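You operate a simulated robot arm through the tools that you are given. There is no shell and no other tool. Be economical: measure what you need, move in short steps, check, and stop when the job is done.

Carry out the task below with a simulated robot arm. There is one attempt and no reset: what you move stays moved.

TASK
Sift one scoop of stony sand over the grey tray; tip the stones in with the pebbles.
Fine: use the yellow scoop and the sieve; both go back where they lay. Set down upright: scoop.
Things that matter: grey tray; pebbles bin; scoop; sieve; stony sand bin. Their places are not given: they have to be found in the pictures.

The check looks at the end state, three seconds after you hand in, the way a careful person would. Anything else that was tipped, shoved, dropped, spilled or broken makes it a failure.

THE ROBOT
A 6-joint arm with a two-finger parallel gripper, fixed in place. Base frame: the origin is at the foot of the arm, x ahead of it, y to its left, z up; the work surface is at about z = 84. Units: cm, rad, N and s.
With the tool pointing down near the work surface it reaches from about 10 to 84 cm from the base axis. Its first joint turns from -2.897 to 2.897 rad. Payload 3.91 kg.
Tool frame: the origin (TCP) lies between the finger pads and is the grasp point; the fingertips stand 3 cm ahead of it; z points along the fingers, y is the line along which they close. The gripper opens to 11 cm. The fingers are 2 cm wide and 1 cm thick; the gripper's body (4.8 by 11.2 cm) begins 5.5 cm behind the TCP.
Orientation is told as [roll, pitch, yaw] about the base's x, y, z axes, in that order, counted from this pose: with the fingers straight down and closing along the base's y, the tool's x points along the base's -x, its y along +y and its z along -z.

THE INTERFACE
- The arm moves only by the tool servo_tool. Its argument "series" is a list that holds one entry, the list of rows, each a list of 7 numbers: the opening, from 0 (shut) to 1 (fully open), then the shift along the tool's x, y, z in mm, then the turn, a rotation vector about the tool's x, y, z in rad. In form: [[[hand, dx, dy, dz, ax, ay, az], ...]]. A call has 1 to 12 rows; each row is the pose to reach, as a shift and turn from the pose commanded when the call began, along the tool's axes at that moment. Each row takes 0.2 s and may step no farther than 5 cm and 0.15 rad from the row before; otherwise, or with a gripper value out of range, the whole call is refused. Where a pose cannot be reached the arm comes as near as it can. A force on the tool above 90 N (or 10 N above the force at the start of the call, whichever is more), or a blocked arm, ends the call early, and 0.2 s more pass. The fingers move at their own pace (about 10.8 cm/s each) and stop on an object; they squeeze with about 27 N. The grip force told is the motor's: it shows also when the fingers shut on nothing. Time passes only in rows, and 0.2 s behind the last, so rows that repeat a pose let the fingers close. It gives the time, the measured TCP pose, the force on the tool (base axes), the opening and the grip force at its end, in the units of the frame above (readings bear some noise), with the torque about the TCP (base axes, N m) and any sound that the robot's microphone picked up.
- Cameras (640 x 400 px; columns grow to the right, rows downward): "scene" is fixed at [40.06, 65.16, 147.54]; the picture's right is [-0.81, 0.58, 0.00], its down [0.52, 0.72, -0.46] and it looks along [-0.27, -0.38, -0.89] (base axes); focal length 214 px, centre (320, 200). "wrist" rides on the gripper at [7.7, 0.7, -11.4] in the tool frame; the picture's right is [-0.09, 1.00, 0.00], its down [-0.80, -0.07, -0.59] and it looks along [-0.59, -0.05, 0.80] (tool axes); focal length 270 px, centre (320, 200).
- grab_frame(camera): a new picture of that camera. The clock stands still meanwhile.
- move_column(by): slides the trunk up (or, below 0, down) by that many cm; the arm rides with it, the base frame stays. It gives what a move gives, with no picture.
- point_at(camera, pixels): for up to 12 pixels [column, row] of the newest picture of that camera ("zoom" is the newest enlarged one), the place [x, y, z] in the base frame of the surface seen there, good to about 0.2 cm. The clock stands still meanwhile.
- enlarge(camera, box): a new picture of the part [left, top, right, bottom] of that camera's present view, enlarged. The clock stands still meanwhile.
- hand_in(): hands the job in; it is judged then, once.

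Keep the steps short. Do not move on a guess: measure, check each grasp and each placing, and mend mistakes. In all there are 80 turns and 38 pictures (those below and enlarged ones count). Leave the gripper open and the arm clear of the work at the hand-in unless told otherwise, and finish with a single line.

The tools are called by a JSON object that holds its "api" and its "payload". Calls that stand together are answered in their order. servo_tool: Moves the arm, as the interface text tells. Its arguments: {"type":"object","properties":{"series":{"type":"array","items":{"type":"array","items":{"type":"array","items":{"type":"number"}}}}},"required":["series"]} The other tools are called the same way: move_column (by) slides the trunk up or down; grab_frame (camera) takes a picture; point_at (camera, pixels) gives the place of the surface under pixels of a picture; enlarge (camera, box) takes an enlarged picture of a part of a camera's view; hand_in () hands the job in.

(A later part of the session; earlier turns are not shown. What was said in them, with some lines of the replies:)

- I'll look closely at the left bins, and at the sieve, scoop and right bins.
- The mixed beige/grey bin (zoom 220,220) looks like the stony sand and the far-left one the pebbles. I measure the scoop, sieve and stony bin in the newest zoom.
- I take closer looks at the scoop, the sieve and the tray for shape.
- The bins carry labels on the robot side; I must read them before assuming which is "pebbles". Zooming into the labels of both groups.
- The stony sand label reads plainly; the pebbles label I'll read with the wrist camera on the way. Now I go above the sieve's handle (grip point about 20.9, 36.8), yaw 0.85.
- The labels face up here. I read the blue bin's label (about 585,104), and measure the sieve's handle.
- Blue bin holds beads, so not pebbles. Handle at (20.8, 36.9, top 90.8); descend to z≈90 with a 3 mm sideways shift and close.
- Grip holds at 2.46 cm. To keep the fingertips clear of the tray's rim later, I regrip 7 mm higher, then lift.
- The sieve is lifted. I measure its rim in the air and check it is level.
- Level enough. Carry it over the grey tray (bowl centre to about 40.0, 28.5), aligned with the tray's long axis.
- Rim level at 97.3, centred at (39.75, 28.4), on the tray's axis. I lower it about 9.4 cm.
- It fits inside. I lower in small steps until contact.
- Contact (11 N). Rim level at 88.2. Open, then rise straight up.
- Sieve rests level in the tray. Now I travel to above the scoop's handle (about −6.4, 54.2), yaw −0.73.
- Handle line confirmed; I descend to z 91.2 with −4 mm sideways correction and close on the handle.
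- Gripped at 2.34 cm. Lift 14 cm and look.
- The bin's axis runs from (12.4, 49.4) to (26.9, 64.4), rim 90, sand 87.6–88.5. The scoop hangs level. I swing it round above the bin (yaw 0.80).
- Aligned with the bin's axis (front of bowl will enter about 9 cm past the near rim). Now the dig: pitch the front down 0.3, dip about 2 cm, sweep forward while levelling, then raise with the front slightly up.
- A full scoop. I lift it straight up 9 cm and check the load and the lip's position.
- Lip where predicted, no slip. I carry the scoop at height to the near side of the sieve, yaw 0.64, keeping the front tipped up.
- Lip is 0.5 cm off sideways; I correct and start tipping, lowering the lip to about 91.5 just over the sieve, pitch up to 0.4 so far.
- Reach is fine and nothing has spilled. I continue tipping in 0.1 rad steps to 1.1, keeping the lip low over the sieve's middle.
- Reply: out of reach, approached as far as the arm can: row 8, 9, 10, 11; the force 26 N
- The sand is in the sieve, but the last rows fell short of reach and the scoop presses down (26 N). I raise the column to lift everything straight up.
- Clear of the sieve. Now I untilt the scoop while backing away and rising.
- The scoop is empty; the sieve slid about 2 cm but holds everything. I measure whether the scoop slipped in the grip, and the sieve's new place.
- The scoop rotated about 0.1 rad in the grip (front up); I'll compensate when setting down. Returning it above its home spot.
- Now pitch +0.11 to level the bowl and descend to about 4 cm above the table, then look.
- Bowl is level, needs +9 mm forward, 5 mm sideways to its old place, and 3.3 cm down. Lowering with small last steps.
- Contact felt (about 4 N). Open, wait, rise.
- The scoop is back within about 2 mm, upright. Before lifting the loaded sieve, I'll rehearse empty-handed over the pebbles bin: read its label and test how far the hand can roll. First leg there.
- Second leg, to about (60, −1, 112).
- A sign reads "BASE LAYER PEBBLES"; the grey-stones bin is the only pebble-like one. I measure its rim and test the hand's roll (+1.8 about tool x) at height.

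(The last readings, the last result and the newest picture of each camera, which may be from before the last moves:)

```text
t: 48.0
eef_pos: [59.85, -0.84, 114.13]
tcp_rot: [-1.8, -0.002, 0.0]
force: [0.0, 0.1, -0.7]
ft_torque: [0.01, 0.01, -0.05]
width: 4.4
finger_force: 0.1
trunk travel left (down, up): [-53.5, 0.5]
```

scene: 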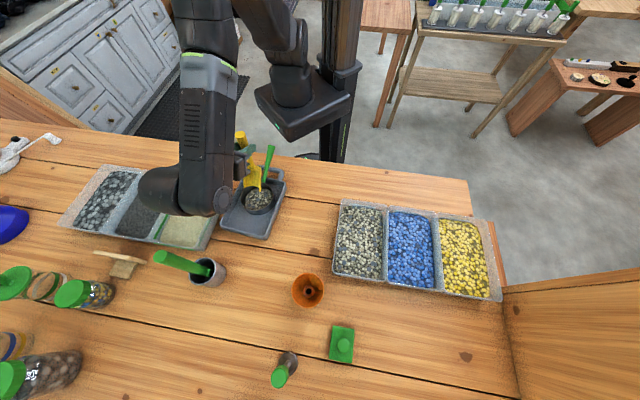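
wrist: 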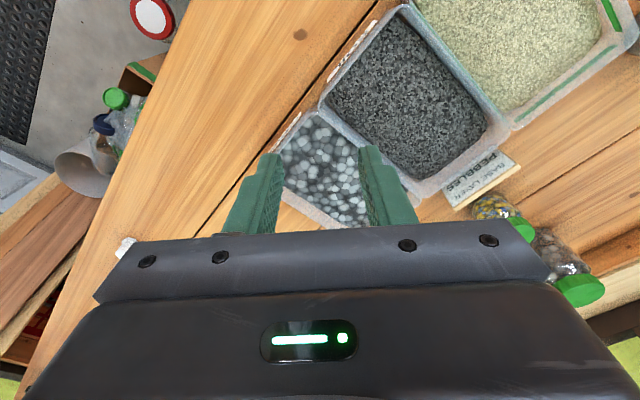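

Roll of 1.8 works there. I unroll, then return to the sieve.

{"api": "servo_tool", "payload": {"series": [[[0.4, 0, 0, 0, -0.15, 0, 0], [0.4, 0, 0, 0, -0.3, 0, 0], [0.4, 0, 0, 0, -0.45, 0, 0], [0.4, 0, 0, 0, -0.6, 0, 0], [0.4, 0, 0, 0, -0.75, 0, 0], [0.4, 0, 0, 0, -0.9, 0, 0], [0.4, 0, 0, 0, -1.05, 0, 0], [0.4, 0, 0, 0, -1.2, 0, 0], [0.4, 0, 0, 0, -1.35, 0, 0], [0.4, 0, 0, 0, -1.5, 0, 0], [0.4, 0, 0, 0, -1.65, 0, 0], [0.4, 0, 0, 0, -1.8, 0, 0]]]}}

{"api": "servo_tool", "payload": {"series": [[[0.4, 40, 25, 8, 0, 0, -0.09], [0.4, 80, 50, 16, 0, 0, -0.18], [0.4, 120, 75, 24, 0, 0, -0.27], [0.4, 160, 100, 32, 0, 0, -0.36], [0.4, 200, 125, 40, 0, 0, -0.45], [0.4, 240, 150, 48, 0, 0, -0.54], [0.4, 280, 175, 56, 0, 0, -0.63], [0.4, 320, 200, 64, 0, 0, -0.7], [0.4, 320, 200, 64, 0, 0, -0.7]]]}}

{"api": "grab_frame", "payload": {"camera": "wrist"}}

```text
t: 50.6
eef_pos: [59.86, -1.04, 114.33]
tcp_rot: [0.006, -0.002, 0.0]
force: [-0.2, -0.6, -0.5]
ft_torque: [0.01, -0.01, 0.0]
width: 4.42
finger_force: 0.1
trunk travel left (down, up): [-53.5, 0.5]
```

```text
t: 52.6
eef_pos: [28.29, 19.05, 107.63]
tcp_rot: [0.0, -0.001, 0.7]
force: [0.3, 0.2, 0.2]
ft_torque: [0.03, -0.01, -0.01]
width: 4.42
finger_force: 0.0
trunk travel left (down, up): [-53.5, 0.5]
```

```text
9 pictures are left
```

wrist: 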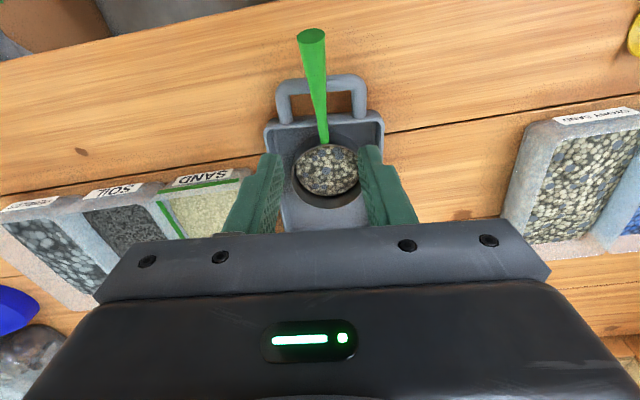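

The left bins are SAND, SOIL and (far) the pebbles. I measure the sieve's handle and rim.

{"api": "point_at", "payload": {"camera": "wrist", "pixels": [[312, 40], [314, 60], [316, 80], [319, 100], [322, 120], [325, 140], [295, 178], [360, 170], [328, 205], [327, 170], [283, 95], [350, 80]]}}

{"api": "enlarge", "payload": {"camera": "wrist", "box": [0, 170, 260, 250]}}

```text
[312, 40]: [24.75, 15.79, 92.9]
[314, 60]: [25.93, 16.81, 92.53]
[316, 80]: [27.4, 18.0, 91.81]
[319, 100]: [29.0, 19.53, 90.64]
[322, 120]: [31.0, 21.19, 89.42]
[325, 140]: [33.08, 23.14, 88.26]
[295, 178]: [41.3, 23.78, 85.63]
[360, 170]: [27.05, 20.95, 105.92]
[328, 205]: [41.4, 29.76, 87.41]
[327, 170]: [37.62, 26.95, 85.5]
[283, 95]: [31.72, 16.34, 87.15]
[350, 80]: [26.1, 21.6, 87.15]
```

```text
2.46 times, centred on (130, 210) of wrist
```

zoom: 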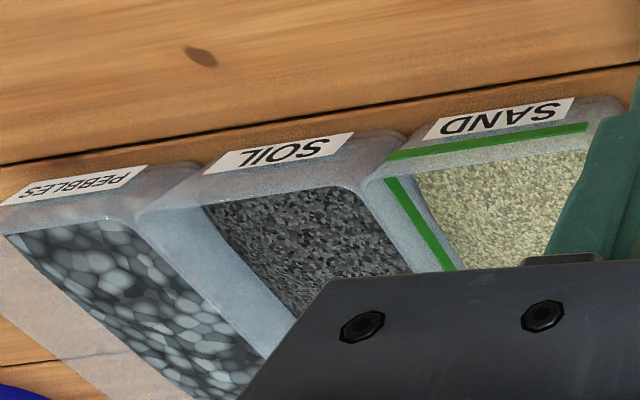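

PEBBLES label confirmed. The handle is right under the hand (yaw 0.72, top 91.2). I descend to z≈90.9 and close.

{"api": "servo_tool", "payload": {"series": [[[0.4, 0, -1, 45, 0, 0, -0.02], [0.4, 0, -1, 90, 0, 0, -0.02], [0.4, 0, -1, 130, 0, 0, -0.02], [0.4, 0, -1, 155, 0, 0, -0.02], [0.4, 0, -1, 167, 0, 0, -0.02], [0.4, 0, -1, 167, 0, 0, -0.02], [0, 0, -1, 167, 0, 0, -0.02], [0, 0, -1, 167, 0, 0, -0.02], [0, 0, -1, 167, 0, 0, -0.02], [0, 0, -1, 167, 0, 0, -0.02]]]}}

```text
t: 54.8
eef_pos: [28.08, 18.75, 91.03]
tcp_rot: [0.0, -0.004, 0.721]
force: [0.2, -0.4, 0.1]
ft_torque: [-0.16, 0.16, 0.0]
width: 2.44
finger_force: 27.3
trunk travel left (down, up): [-53.5, 0.5]
```

Gripped. Lift 1.2 cm so the bowl stays within the tray's walls, and shake along the tray's length.

{"api": "servo_tool", "payload": {"series": [[[0, 0, 0, -6, 0, 0, 0], [0, 0, 0, -12, 0, 0, 0], [0, -10, 0, -12, 0, 0, 0], [0, -18, 0, -12, 0, 0, 0], [0, -2, 0, -12, 0, 0, 0], [0, -18, 0, -12, 0, 0, 0], [0, -2, 0, -12, 0, 0, 0], [0, -18, 0, -12, 0, 0, 0], [0, -2, 0, -12, 0, 0, 0], [0, -18, 0, -12, 0, 0, 0], [0, -2, 0, -12, 0, 0, 0], [0, -10, 0, -12, 0, 0, 0]]]}}

{"api": "enlarge", "payload": {"camera": "scene", "box": [190, 150, 318, 246]}}

```text
t: 57.4
eef_pos: [28.72, 19.62, 92.32]
tcp_rot: [-0.001, -0.003, 0.721]
force: [0.1, 0.0, -1.6]
ft_torque: [-0.11, 0.2, -0.03]
width: 2.44
finger_force: 27.5
trunk travel left (down, up): [-53.5, 0.5]
```

```text
4.17 times, centred on (254, 198) of scene
```

zoom: 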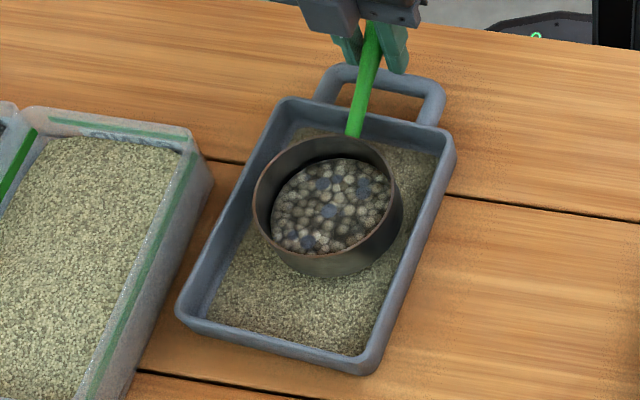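

Sand is falling into the tray. I shake more, twice.

{"api": "servo_tool", "payload": {"series": [[[0, -8, 0, -2, 0, 0, 0], [0, 10, 0, -2, 0, 0, 0], [0, -8, 0, -2, 0, 0, 0], [0, 10, 0, -2, 0, 0, 0], [0, -8, 0, -2, 0, 0, 0], [0, 10, 0, -2, 0, 0, 0], [0, -8, 0, -2, 0, 0, 0], [0, 10, 0, -2, 0, 0, 0], [0, -8, 0, -2, 0, 0, 0], [0, 10, 0, -2, 0, 0, 0], [0, -8, 0, -2, 0, 0, 0], [0, 0, 0, -2, 0, 0, 0]]]}}

{"api": "servo_tool", "payload": {"series": [[[0, -8, 0, 0, 0, 0, 0], [0, 10, 0, 0, 0, 0, 0], [0, -8, 0, 0, 0, 0, 0], [0, 10, 0, 0, 0, 0, 0], [0, -8, 0, 0, 0, 0, 0], [0, 10, 0, 0, 0, 0, 0], [0, -8, 0, 0, 0, 0, 0], [0, 10, 0, 0, 0, 0, 0], [0, -8, 0, 0, 0, 0, 0], [0, 10, 0, 0, 0, 0, 0], [0, -8, 0, 0, 0, 0, 0], [0, 0, 0, 0, 0, 0, 0]]]}}

{"api": "enlarge", "payload": {"camera": "scene", "box": [190, 150, 318, 246]}}

```text
t: 60.0
eef_pos: [28.68, 19.47, 92.47]
tcp_rot: [0.0, -0.003, 0.721]
force: [-0.1, -0.3, -1.4]
ft_torque: [-0.16, 0.13, -0.02]
width: 2.45
finger_force: 27.1
trunk travel left (down, up): [-53.5, 0.5]
```

```text
t: 62.6
eef_pos: [28.83, 19.7, 92.51]
tcp_rot: [-0.001, -0.003, 0.722]
force: [-1.0, 0.2, -1.3]
ft_torque: [-0.17, 0.19, -0.01]
width: 2.43
finger_force: 26.7
trunk travel left (down, up): [-53.5, 0.5]
```

```text
4.17 times, centred on (254, 198) of scene
```

zoom: 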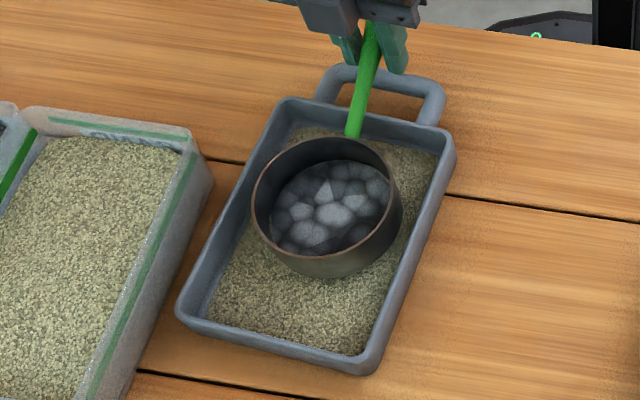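

Only stones show now. One last shake for any hidden sand, then lift 9 cm.

{"api": "servo_tool", "payload": {"series": [[[0, -8, 0, 0, 0, 0, 0], [0, 10, 0, 0, 0, 0, 0], [0, -8, 0, 0, 0, 0, 0], [0, 10, 0, 0, 0, 0, 0], [0, -8, 0, 0, 0, 0, 0], [0, 10, 0, 0, 0, 0, 0], [0, -8, 0, 0, 0, 0, 0], [0, 10, 0, 0, 0, 0, 0], [0, -8, 0, 0, 0, 0, 0], [0, 10, 0, 0, 0, 0, 0], [0, 0, 0, 0, 0, 0, 0], [0, 0, 0, 0, 0, 0, 0]]]}}

{"api": "servo_tool", "payload": {"series": [[[0, 0, 0, -15, 0, 0, 0], [0, 0, 0, -40, 0, 0, 0], [0, 0, 0, -70, 0, 0, 0], [0, 0, 0, -100, 0, 0, 0], [0, 0, 0, -125, 0, 0, 0], [0, 0, 0, -125, 0, 0, 0]]]}}

```text
t: 65.2
eef_pos: [28.62, 19.57, 92.59]
tcp_rot: [0.0, -0.004, 0.722]
force: [0.0, 0.0, -1.0]
ft_torque: [-0.12, 0.14, -0.02]
width: 2.4
finger_force: 27.2
trunk travel left (down, up): [-53.5, 0.5]
```

```text
t: 66.6
eef_pos: [28.92, 19.73, 104.83]
tcp_rot: [0.002, -0.003, 0.722]
force: [0.1, -0.3, -1.2]
ft_torque: [-0.15, 0.11, 0.0]
width: 2.45
finger_force: 27.1
trunk travel left (down, up): [-53.5, 0.5]
```

Carry the stones to the pebbles bin, TCP to (62.5, 2.5), yaw 0.

{"api": "servo_tool", "payload": {"series": [[[0, -7, -17.5, 0, 0, 0, 0.036], [0, -22.2, -56.2, 0, 0, 0, 0.116], [0, -38.8, -98.3, 0, 0, 0, 0.202], [0, -55.5, -140.4, 0, 0, 0, 0.289], [0, -72.1, -182.5, 0, 0, 0, 0.375], [0, -88.8, -224.6, 0, 0, 0, 0.462], [0, -105.4, -266.8, 0, 0, 0, 0.549], [0, -120.7, -305.4, 0, 0, 0, 0.628], [0, -131.8, -333.5, 0, 0, 0, 0.686], [0, -138.7, -351, 0, 0, 0, 0.722], [0, -138.7, -351, 0, 0, 0, 0.722]]]}}

{"api": "grab_frame", "payload": {"camera": "scene"}}

```text
t: 69.0
eef_pos: [62.49, 2.14, 105.01]
tcp_rot: [0.002, -0.002, -0.002]
force: [-0.3, 0.3, -1.8]
ft_torque: [0.0, 0.2, 0.01]
width: 2.45
finger_force: 26.5
trunk travel left (down, up): [-53.5, 0.5]
```

```text
5 pictures are left
```

scene: 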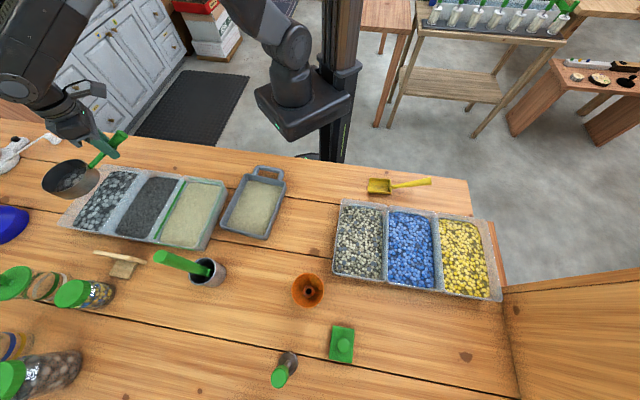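

{"api": "point_at", "payload": {"camera": "scene", "pixels": [[44, 178], [98, 173], [70, 160], [68, 195], [70, 182], [104, 168], [132, 174], [74, 218], [95, 230], [105, 200]]}}

```text
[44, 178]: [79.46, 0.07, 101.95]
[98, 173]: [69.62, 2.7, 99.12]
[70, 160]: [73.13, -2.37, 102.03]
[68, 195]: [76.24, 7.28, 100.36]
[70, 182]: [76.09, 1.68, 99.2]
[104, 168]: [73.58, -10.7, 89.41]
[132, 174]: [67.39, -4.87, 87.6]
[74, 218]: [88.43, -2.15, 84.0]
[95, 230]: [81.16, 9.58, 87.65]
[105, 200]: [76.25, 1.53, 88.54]
```

Bowl centred over the bin at about (75, 2.3). I lower 2.5 cm and roll toward +y gradually.

{"api": "servo_tool", "payload": {"series": [[[0, 0, -5, 10, 0.12, 0, 0], [0, 0, -5, 25, 0.26, 0, 0], [0, 0, -5, 25, 0.4, 0, 0], [0, 0, -5, 25, 0.54, 0, 0], [0, 0, -5, 25, 0.68, 0, 0], [0, 0, -5, 25, 0.82, 0, 0], [0, 0, -5, 25, 0.96, 0, 0], [0, 0, -5, 25, 1.08, 0, 0], [0, 0, -5, 25, 1.2, 0, 0], [0, 0, -5, 25, 1.32, 0, 0], [0, 0, -5, 25, 1.44, 0, 0], [0, 0, -5, 25, 1.56, 0, 0]]]}}

{"api": "servo_tool", "payload": {"series": [[[0, 0, 0, 0, 0.12, 0, 0], [0, 0, 0, 0, 0.24, 0, 0], [0, 0, 0, 0, 0.36, 0, 0], [0, 0, 0, 0, 0.36, 0, 0], [0, 0, 0, 0, 0.26, 0, 0], [0, 0, 0, 0, 0.38, 0, 0], [0, 0, 0, 0, 0.26, 0, 0], [0, 0, 0, 0, 0.38, 0, 0], [0, 0, 0, 0, 0.38, 0, 0]]]}}

{"api": "enlarge", "payload": {"camera": "scene", "box": [20, 120, 180, 240]}}

```text
t: 71.6
eef_pos: [62.41, 1.87, 102.55]
tcp_rot: [-1.562, -0.002, -0.003]
force: [-0.7, 0.5, -2.5]
ft_torque: [0.1, 0.19, 0.0]
width: 2.46
finger_force: 27.4
trunk travel left (down, up): [-53.5, 0.5]
```

```text
t: 73.6
eef_pos: [62.3, 1.13, 102.44]
tcp_rot: [-1.868, 0.0, 0.005]
force: [1.5, 0.7, -1.4]
ft_torque: [0.09, 0.23, -0.04]
width: 2.43
finger_force: 27.1
out of reach, approached as far as the arm can: row 3, 4, 6, 8, 9
trunk travel left (down, up): [-53.5, 0.5]
```

```text
3.33 times, centred on (100, 180) of scene
```

zoom: 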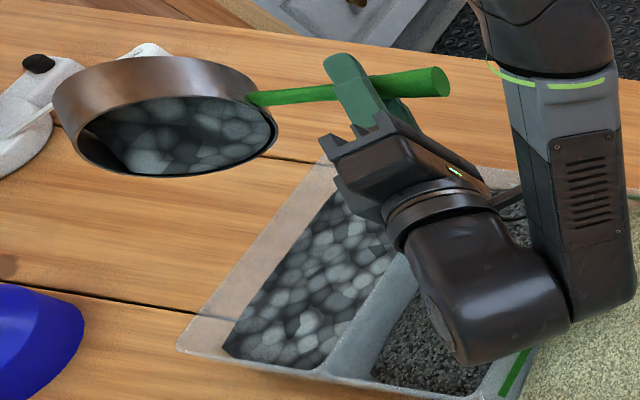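

The bowl is turned past 100°, yet it looks like stones may still show in it. I check depths there and wait with a little jiggle for time to pass.

{"api": "point_at", "payload": {"camera": "zoom", "pixels": [[80, 150], [160, 176], [270, 150], [190, 98], [150, 120], [200, 130], [220, 150], [150, 155], [110, 140], [320, 290], [290, 330], [350, 250]]}}

{"api": "servo_tool", "payload": {"series": [[[0, 0, 0, -8, -0.05, 0, 0], [0, 0, 0, 0, 0, 0, 0], [0, 0, 0, -8, -0.05, 0, 0], [0, 0, 0, 0, 0, 0, 0], [0, 0, 0, -8, -0.05, 0, 0], [0, 0, 0, 0, 0, 0, 0], [0, 0, 0, 0, 0, 0, 0]]]}}

```text
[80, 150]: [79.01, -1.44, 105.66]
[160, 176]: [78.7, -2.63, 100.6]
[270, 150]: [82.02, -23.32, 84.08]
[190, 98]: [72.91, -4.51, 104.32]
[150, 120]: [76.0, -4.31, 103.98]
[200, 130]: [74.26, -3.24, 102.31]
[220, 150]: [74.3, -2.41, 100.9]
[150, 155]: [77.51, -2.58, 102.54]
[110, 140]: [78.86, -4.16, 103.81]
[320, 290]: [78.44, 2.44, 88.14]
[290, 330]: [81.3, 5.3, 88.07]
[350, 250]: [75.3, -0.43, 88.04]
```

```text
t: 75.2
eef_pos: [62.2, 1.2, 102.43]
tcp_rot: [-1.867, 0.001, 0.005]
force: [0.6, -0.7, -2.1]
ft_torque: [0.07, 0.15, 0.01]
width: 2.42
finger_force: 26.9
trunk travel left (down, up): [-53.5, 0.5]
```

The stones rest against the low wall: 107° isn't enough against their friction. I go up 8 cm, shift +3.5 cm in y, and try rolling further.

{"api": "servo_tool", "payload": {"series": [[[0, 0, -30, -3.5, 0, 0, 0], [0, 0, -60, -7, 0, 0, 0], [0, 0, -86, -10, 0, 0, 0], [0, 0, -86, -10, 0.1, 0, 0], [0, 0, -86, -10, 0.2, 0, 0], [0, 0, -86, -10, 0.3, 0, 0], [0, 0, -86, -10, 0.4, 0, 0], [0, 0, -86, -10, 0.5, 0, 0], [0, 0, -86, -10, 0.5, 0, 0]]]}}

```text
t: 77.2
eef_pos: [79.0, -1.21, 115.78]
tcp_rot: [-2.368, -0.001, 0.004]
force: [-0.2, -0.2, -0.5]
ft_torque: [0.1, 0.23, -0.01]
width: 2.44
finger_force: 26.9
out of reach, approached as far as the arm can: row 1, 2, 3, 4, 5, 6, 7, 8, 9
trunk travel left (down, up): [-53.5, 0.5]
```

The arm strayed far out in x (79): I look at once.

{"api": "enlarge", "payload": {"camera": "scene", "box": [0, 110, 180, 245]}}

```text
2.96 times, centred on (90, 178) of scene
```

zoom: 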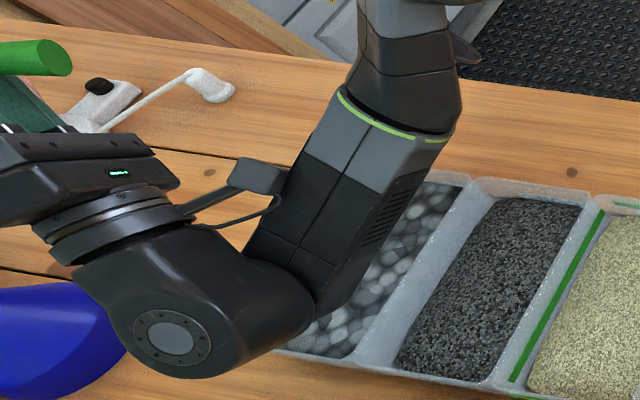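

I can't see the bowl; I use the wrist camera here.

{"api": "grab_frame", "payload": {"camera": "wrist"}}

```text
2 pictures are left
```

wrist: 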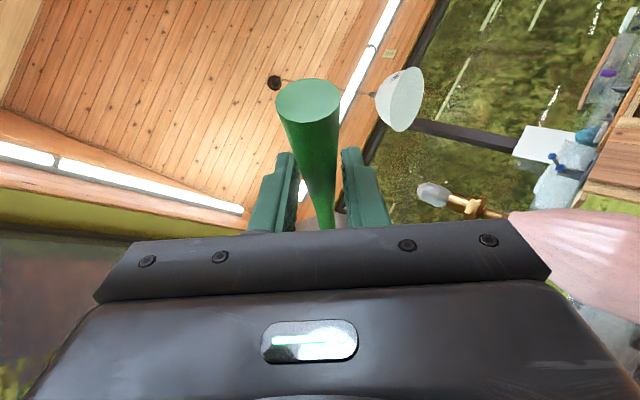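

Not conclusive. I bring it back over the bin, rolling back to 1.87, staying high.

{"api": "servo_tool", "payload": {"series": [[[0, 34, 0, 0, -0.1, 0, 0], [0, 68, 0, 0, -0.2, 0, 0], [0, 102, 0, 0, -0.3, 0, 0], [0, 136, 0, 0, -0.4, 0, 0], [0, 168, 0, 0, -0.5, 0, 0], [0, 168, 0, 0, -0.5, 0, 0]]]}}

```text
t: 78.6
eef_pos: [62.11, -2.15, 115.16]
tcp_rot: [-1.869, -0.001, 0.006]
force: [-0.5, 0.6, -1.0]
ft_torque: [0.1, 0.21, -0.03]
width: 2.46
finger_force: 26.9
out of reach, approached as far as the arm can: row 1, 2, 3, 4
trunk travel left (down, up): [-53.5, 0.5]
```

I unroll to level, then place the bowl where the scene camera sees into it.

{"api": "servo_tool", "payload": {"series": [[[0, 0, 0, 0, -0.15, 0, 0], [0, 0, 0, 0, -0.3, 0, 0], [0, 0, 0, 0, -0.45, 0, 0], [0, 0, 0, 0, -0.6, 0, 0], [0, 0, 0, 0, -0.75, 0, 0], [0, 0, 0, 0, -0.9, 0, 0], [0, 0, 0, 0, -1.05, 0, 0], [0, 0, 0, 0, -1.2, 0, 0], [0, 0, 0, 0, -1.35, 0, 0], [0, 0, 0, 0, -1.5, 0, 0], [0, 0, 0, 0, -1.65, 0, 0], [0, 0, 0, 0, -1.8, 0, 0]]]}}

{"api": "servo_tool", "payload": {"series": [[[0, 0, 20, 30, -0.069, 0, 0], [0, 0, 40, 60, -0.069, 0, 0], [0, 0, 43, 98, -0.069, 0, 0], [0, 0, 43, 98, -0.069, 0, 0]]]}}

{"api": "enlarge", "payload": {"camera": "scene", "box": [20, 130, 180, 250]}}

```text
t: 81.2
eef_pos: [62.24, -2.22, 114.77]
tcp_rot: [-0.066, 0.001, 0.007]
force: [-1.1, -0.5, -1.5]
ft_torque: [0.02, 0.21, 0.04]
width: 2.45
finger_force: 27.0
trunk travel left (down, up): [-53.5, 0.5]
```

```text
t: 82.2
eef_pos: [62.1, 1.16, 105.06]
tcp_rot: [0.002, -0.001, 0.004]
force: [0.8, -0.3, -1.6]
ft_torque: [-0.01, 0.18, -0.01]
width: 2.47
finger_force: 27.1
trunk travel left (down, up): [-53.5, 0.5]
```

```text
3.33 times, centred on (100, 190) of scene
```

zoom: 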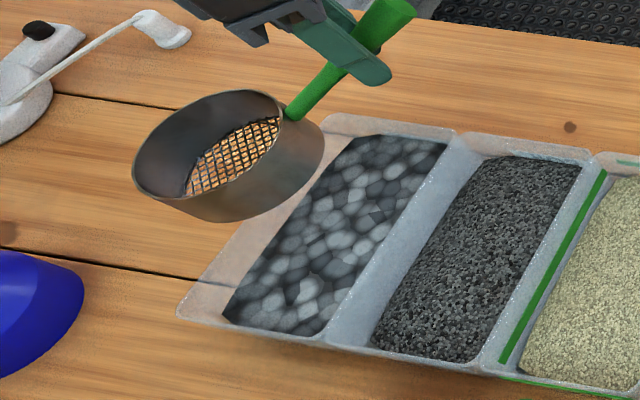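

The sieve is empty, and the table beside the bin is clear. I measure the sieve's attitude in the grip and sample the table for strays.

{"api": "point_at", "payload": {"camera": "zoom", "pixels": [[135, 180], [320, 130], [240, 92], [190, 213], [235, 160], [230, 218], [410, 8], [300, 112], [200, 287], [150, 250], [330, 100], [280, 260]]}}

```text
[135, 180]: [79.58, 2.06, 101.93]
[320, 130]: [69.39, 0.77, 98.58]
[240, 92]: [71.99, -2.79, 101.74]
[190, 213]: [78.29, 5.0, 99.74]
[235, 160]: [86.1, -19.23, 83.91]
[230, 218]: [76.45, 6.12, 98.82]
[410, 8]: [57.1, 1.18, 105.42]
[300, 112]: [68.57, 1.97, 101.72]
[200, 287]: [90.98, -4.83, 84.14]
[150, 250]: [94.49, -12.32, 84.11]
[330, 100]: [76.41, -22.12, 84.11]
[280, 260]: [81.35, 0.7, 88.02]
```

Sieve level in the grip. I carry it home: TCP toward (21.3, 36.9), yaw 0.82, at height 105.

{"api": "servo_tool", "payload": {"series": [[[0, 34, 29.8, 0, 0, 0, -0.068], [0, 68, 59.5, 0, 0, 0, -0.137], [0, 102, 89.3, 0, 0, 0, -0.205], [0, 136, 119, 0, 0, 0, -0.273], [0, 170, 148.8, 0, 0, 0, -0.342], [0, 204, 178.5, 0, 0, 0, -0.41], [0, 238, 208.3, 0, 0, 0, -0.478], [0, 272, 238, 0, 0, 0, -0.547], [0, 306, 267.8, 0, 0, 0, -0.615], [0, 340, 297.5, 0, 0, 0, -0.683], [0, 374, 327, 0, 0, 0, -0.752], [0, 408, 357, 0, 0, 0, -0.82]]]}}

{"api": "servo_tool", "payload": {"series": [[[0, 0, 0, 40, 0, 0, 0], [0, 0, 0, 80, 0, 0, 0], [0, 0, 0, 115, 0, 0, 0], [0, 0, 0, 125, 0, 0, 0], [0, 0, 0, 125, 0, 0, 0]]]}}

{"api": "enlarge", "payload": {"camera": "scene", "box": [210, 160, 354, 250]}}

```text
t: 84.8
eef_pos: [20.95, 37.18, 104.57]
tcp_rot: [-0.001, 0.0, 0.826]
force: [0.3, 0.1, -1.9]
ft_torque: [-0.16, 0.13, 0.01]
width: 2.44
finger_force: 26.7
trunk travel left (down, up): [-53.5, 0.5]
```

```text
t: 86.0
eef_pos: [21.05, 36.73, 92.38]
tcp_rot: [-0.001, 0.0, 0.825]
force: [0.2, -0.2, -2.0]
ft_torque: [-0.17, 0.14, 0.0]
width: 2.44
finger_force: 27.6
trunk travel left (down, up): [-53.5, 0.5]
```

```text
4.44 times, centred on (282, 205) of scene
```

zoom: 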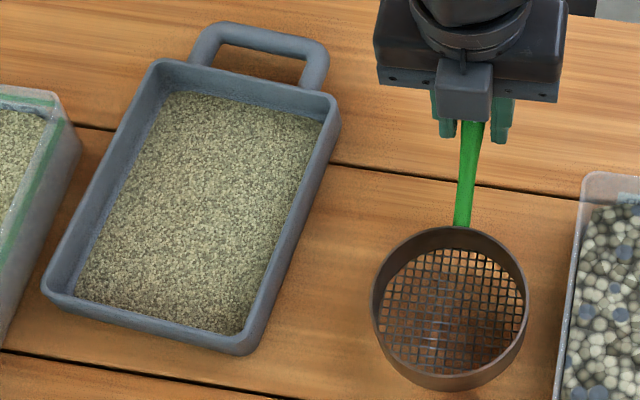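

The tray is nicely sanded. I measure the rim against its old place.

{"api": "point_at", "payload": {"camera": "zoom", "pixels": [[374, 300], [527, 290], [452, 229], [452, 375], [462, 215], [468, 150], [400, 252], [510, 250], [395, 355], [510, 350]]}}

```text
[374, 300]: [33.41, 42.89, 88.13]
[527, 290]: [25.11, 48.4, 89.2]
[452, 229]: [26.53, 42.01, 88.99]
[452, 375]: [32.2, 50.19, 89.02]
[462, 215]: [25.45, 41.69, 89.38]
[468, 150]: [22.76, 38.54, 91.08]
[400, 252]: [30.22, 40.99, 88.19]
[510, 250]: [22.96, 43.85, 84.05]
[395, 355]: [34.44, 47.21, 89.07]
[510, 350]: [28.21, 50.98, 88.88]
```

Off by about (−0.15, +0.45) cm. I correct and lower 1.5 cm to contact.

{"api": "servo_tool", "payload": {"series": [[[0, -2, 4, 0, 0, 0, 0], [0, -2, 4, 8, 0, 0, 0], [0, -2, 4, 12, 0, 0, 0], [0, -2, 4, 13.5, 0, 0, 0], [0, -2, 4, 15, 0, 0, 0], [0, -2, 4, 16, 0, 0, 0], [0, -2, 4, 16, 0, 0, 0]]]}}

```text
t: 87.6
eef_pos: [20.96, 37.31, 90.94]
tcp_rot: [0.001, -0.002, 0.824]
force: [1.3, 0.3, 4.0]
ft_torque: [0.63, -0.52, 0.0]
width: 2.47
finger_force: 27.0
trunk travel left (down, up): [-53.5, 0.5]
```

Contact (upward force, torque). Open, then rise straight up and clear.

{"api": "servo_tool", "payload": {"series": [[[0, 0, 0, -0.5, 0, 0, 0], [0.3, 0, 0, -0.5, 0, 0, 0], [0.5, 0, 0, -0.5, 0, 0, 0], [0.5, 0, 0, -0.5, 0, 0, 0], [0.5, 0, 0, -20, 0, 0, 0], [0.5, 0, 0, -60, 0, 0, 0], [0.5, 0, 0, -105, 0, 0, 0], [0.5, 0, 0, -150, 0, 0, 0], [0.8, 0, 0, -195, 0, 0, 0], [0.8, 0, 0, -240, 0, 0, 0], [0.8, 0, 0, -240, 0, 0, 0]]]}}

```text
t: 90.0
eef_pos: [20.92, 37.11, 114.71]
tcp_rot: [-0.001, -0.001, 0.826]
force: [0.1, -0.4, -0.1]
ft_torque: [-0.02, -0.01, 0.01]
width: 8.8
finger_force: 0.0
trunk travel left (down, up): [-53.5, 0.5]
```

The gripper is empty and open and the arm is clear of the work, so I hand in.

{"api": "hand_in", "payload": {}}

```text
The job is handed in.
```

I sifted one scoop of stony sand into the grey tray, tipped the stones over the pebbles bin, and put the scoop (upright) and sieve back; the arm drifted past the bin while tipping and I never saw the stones land, but the sieve came back empty, the table I could see was clear, and I had no picture left to check the sieve after its release.
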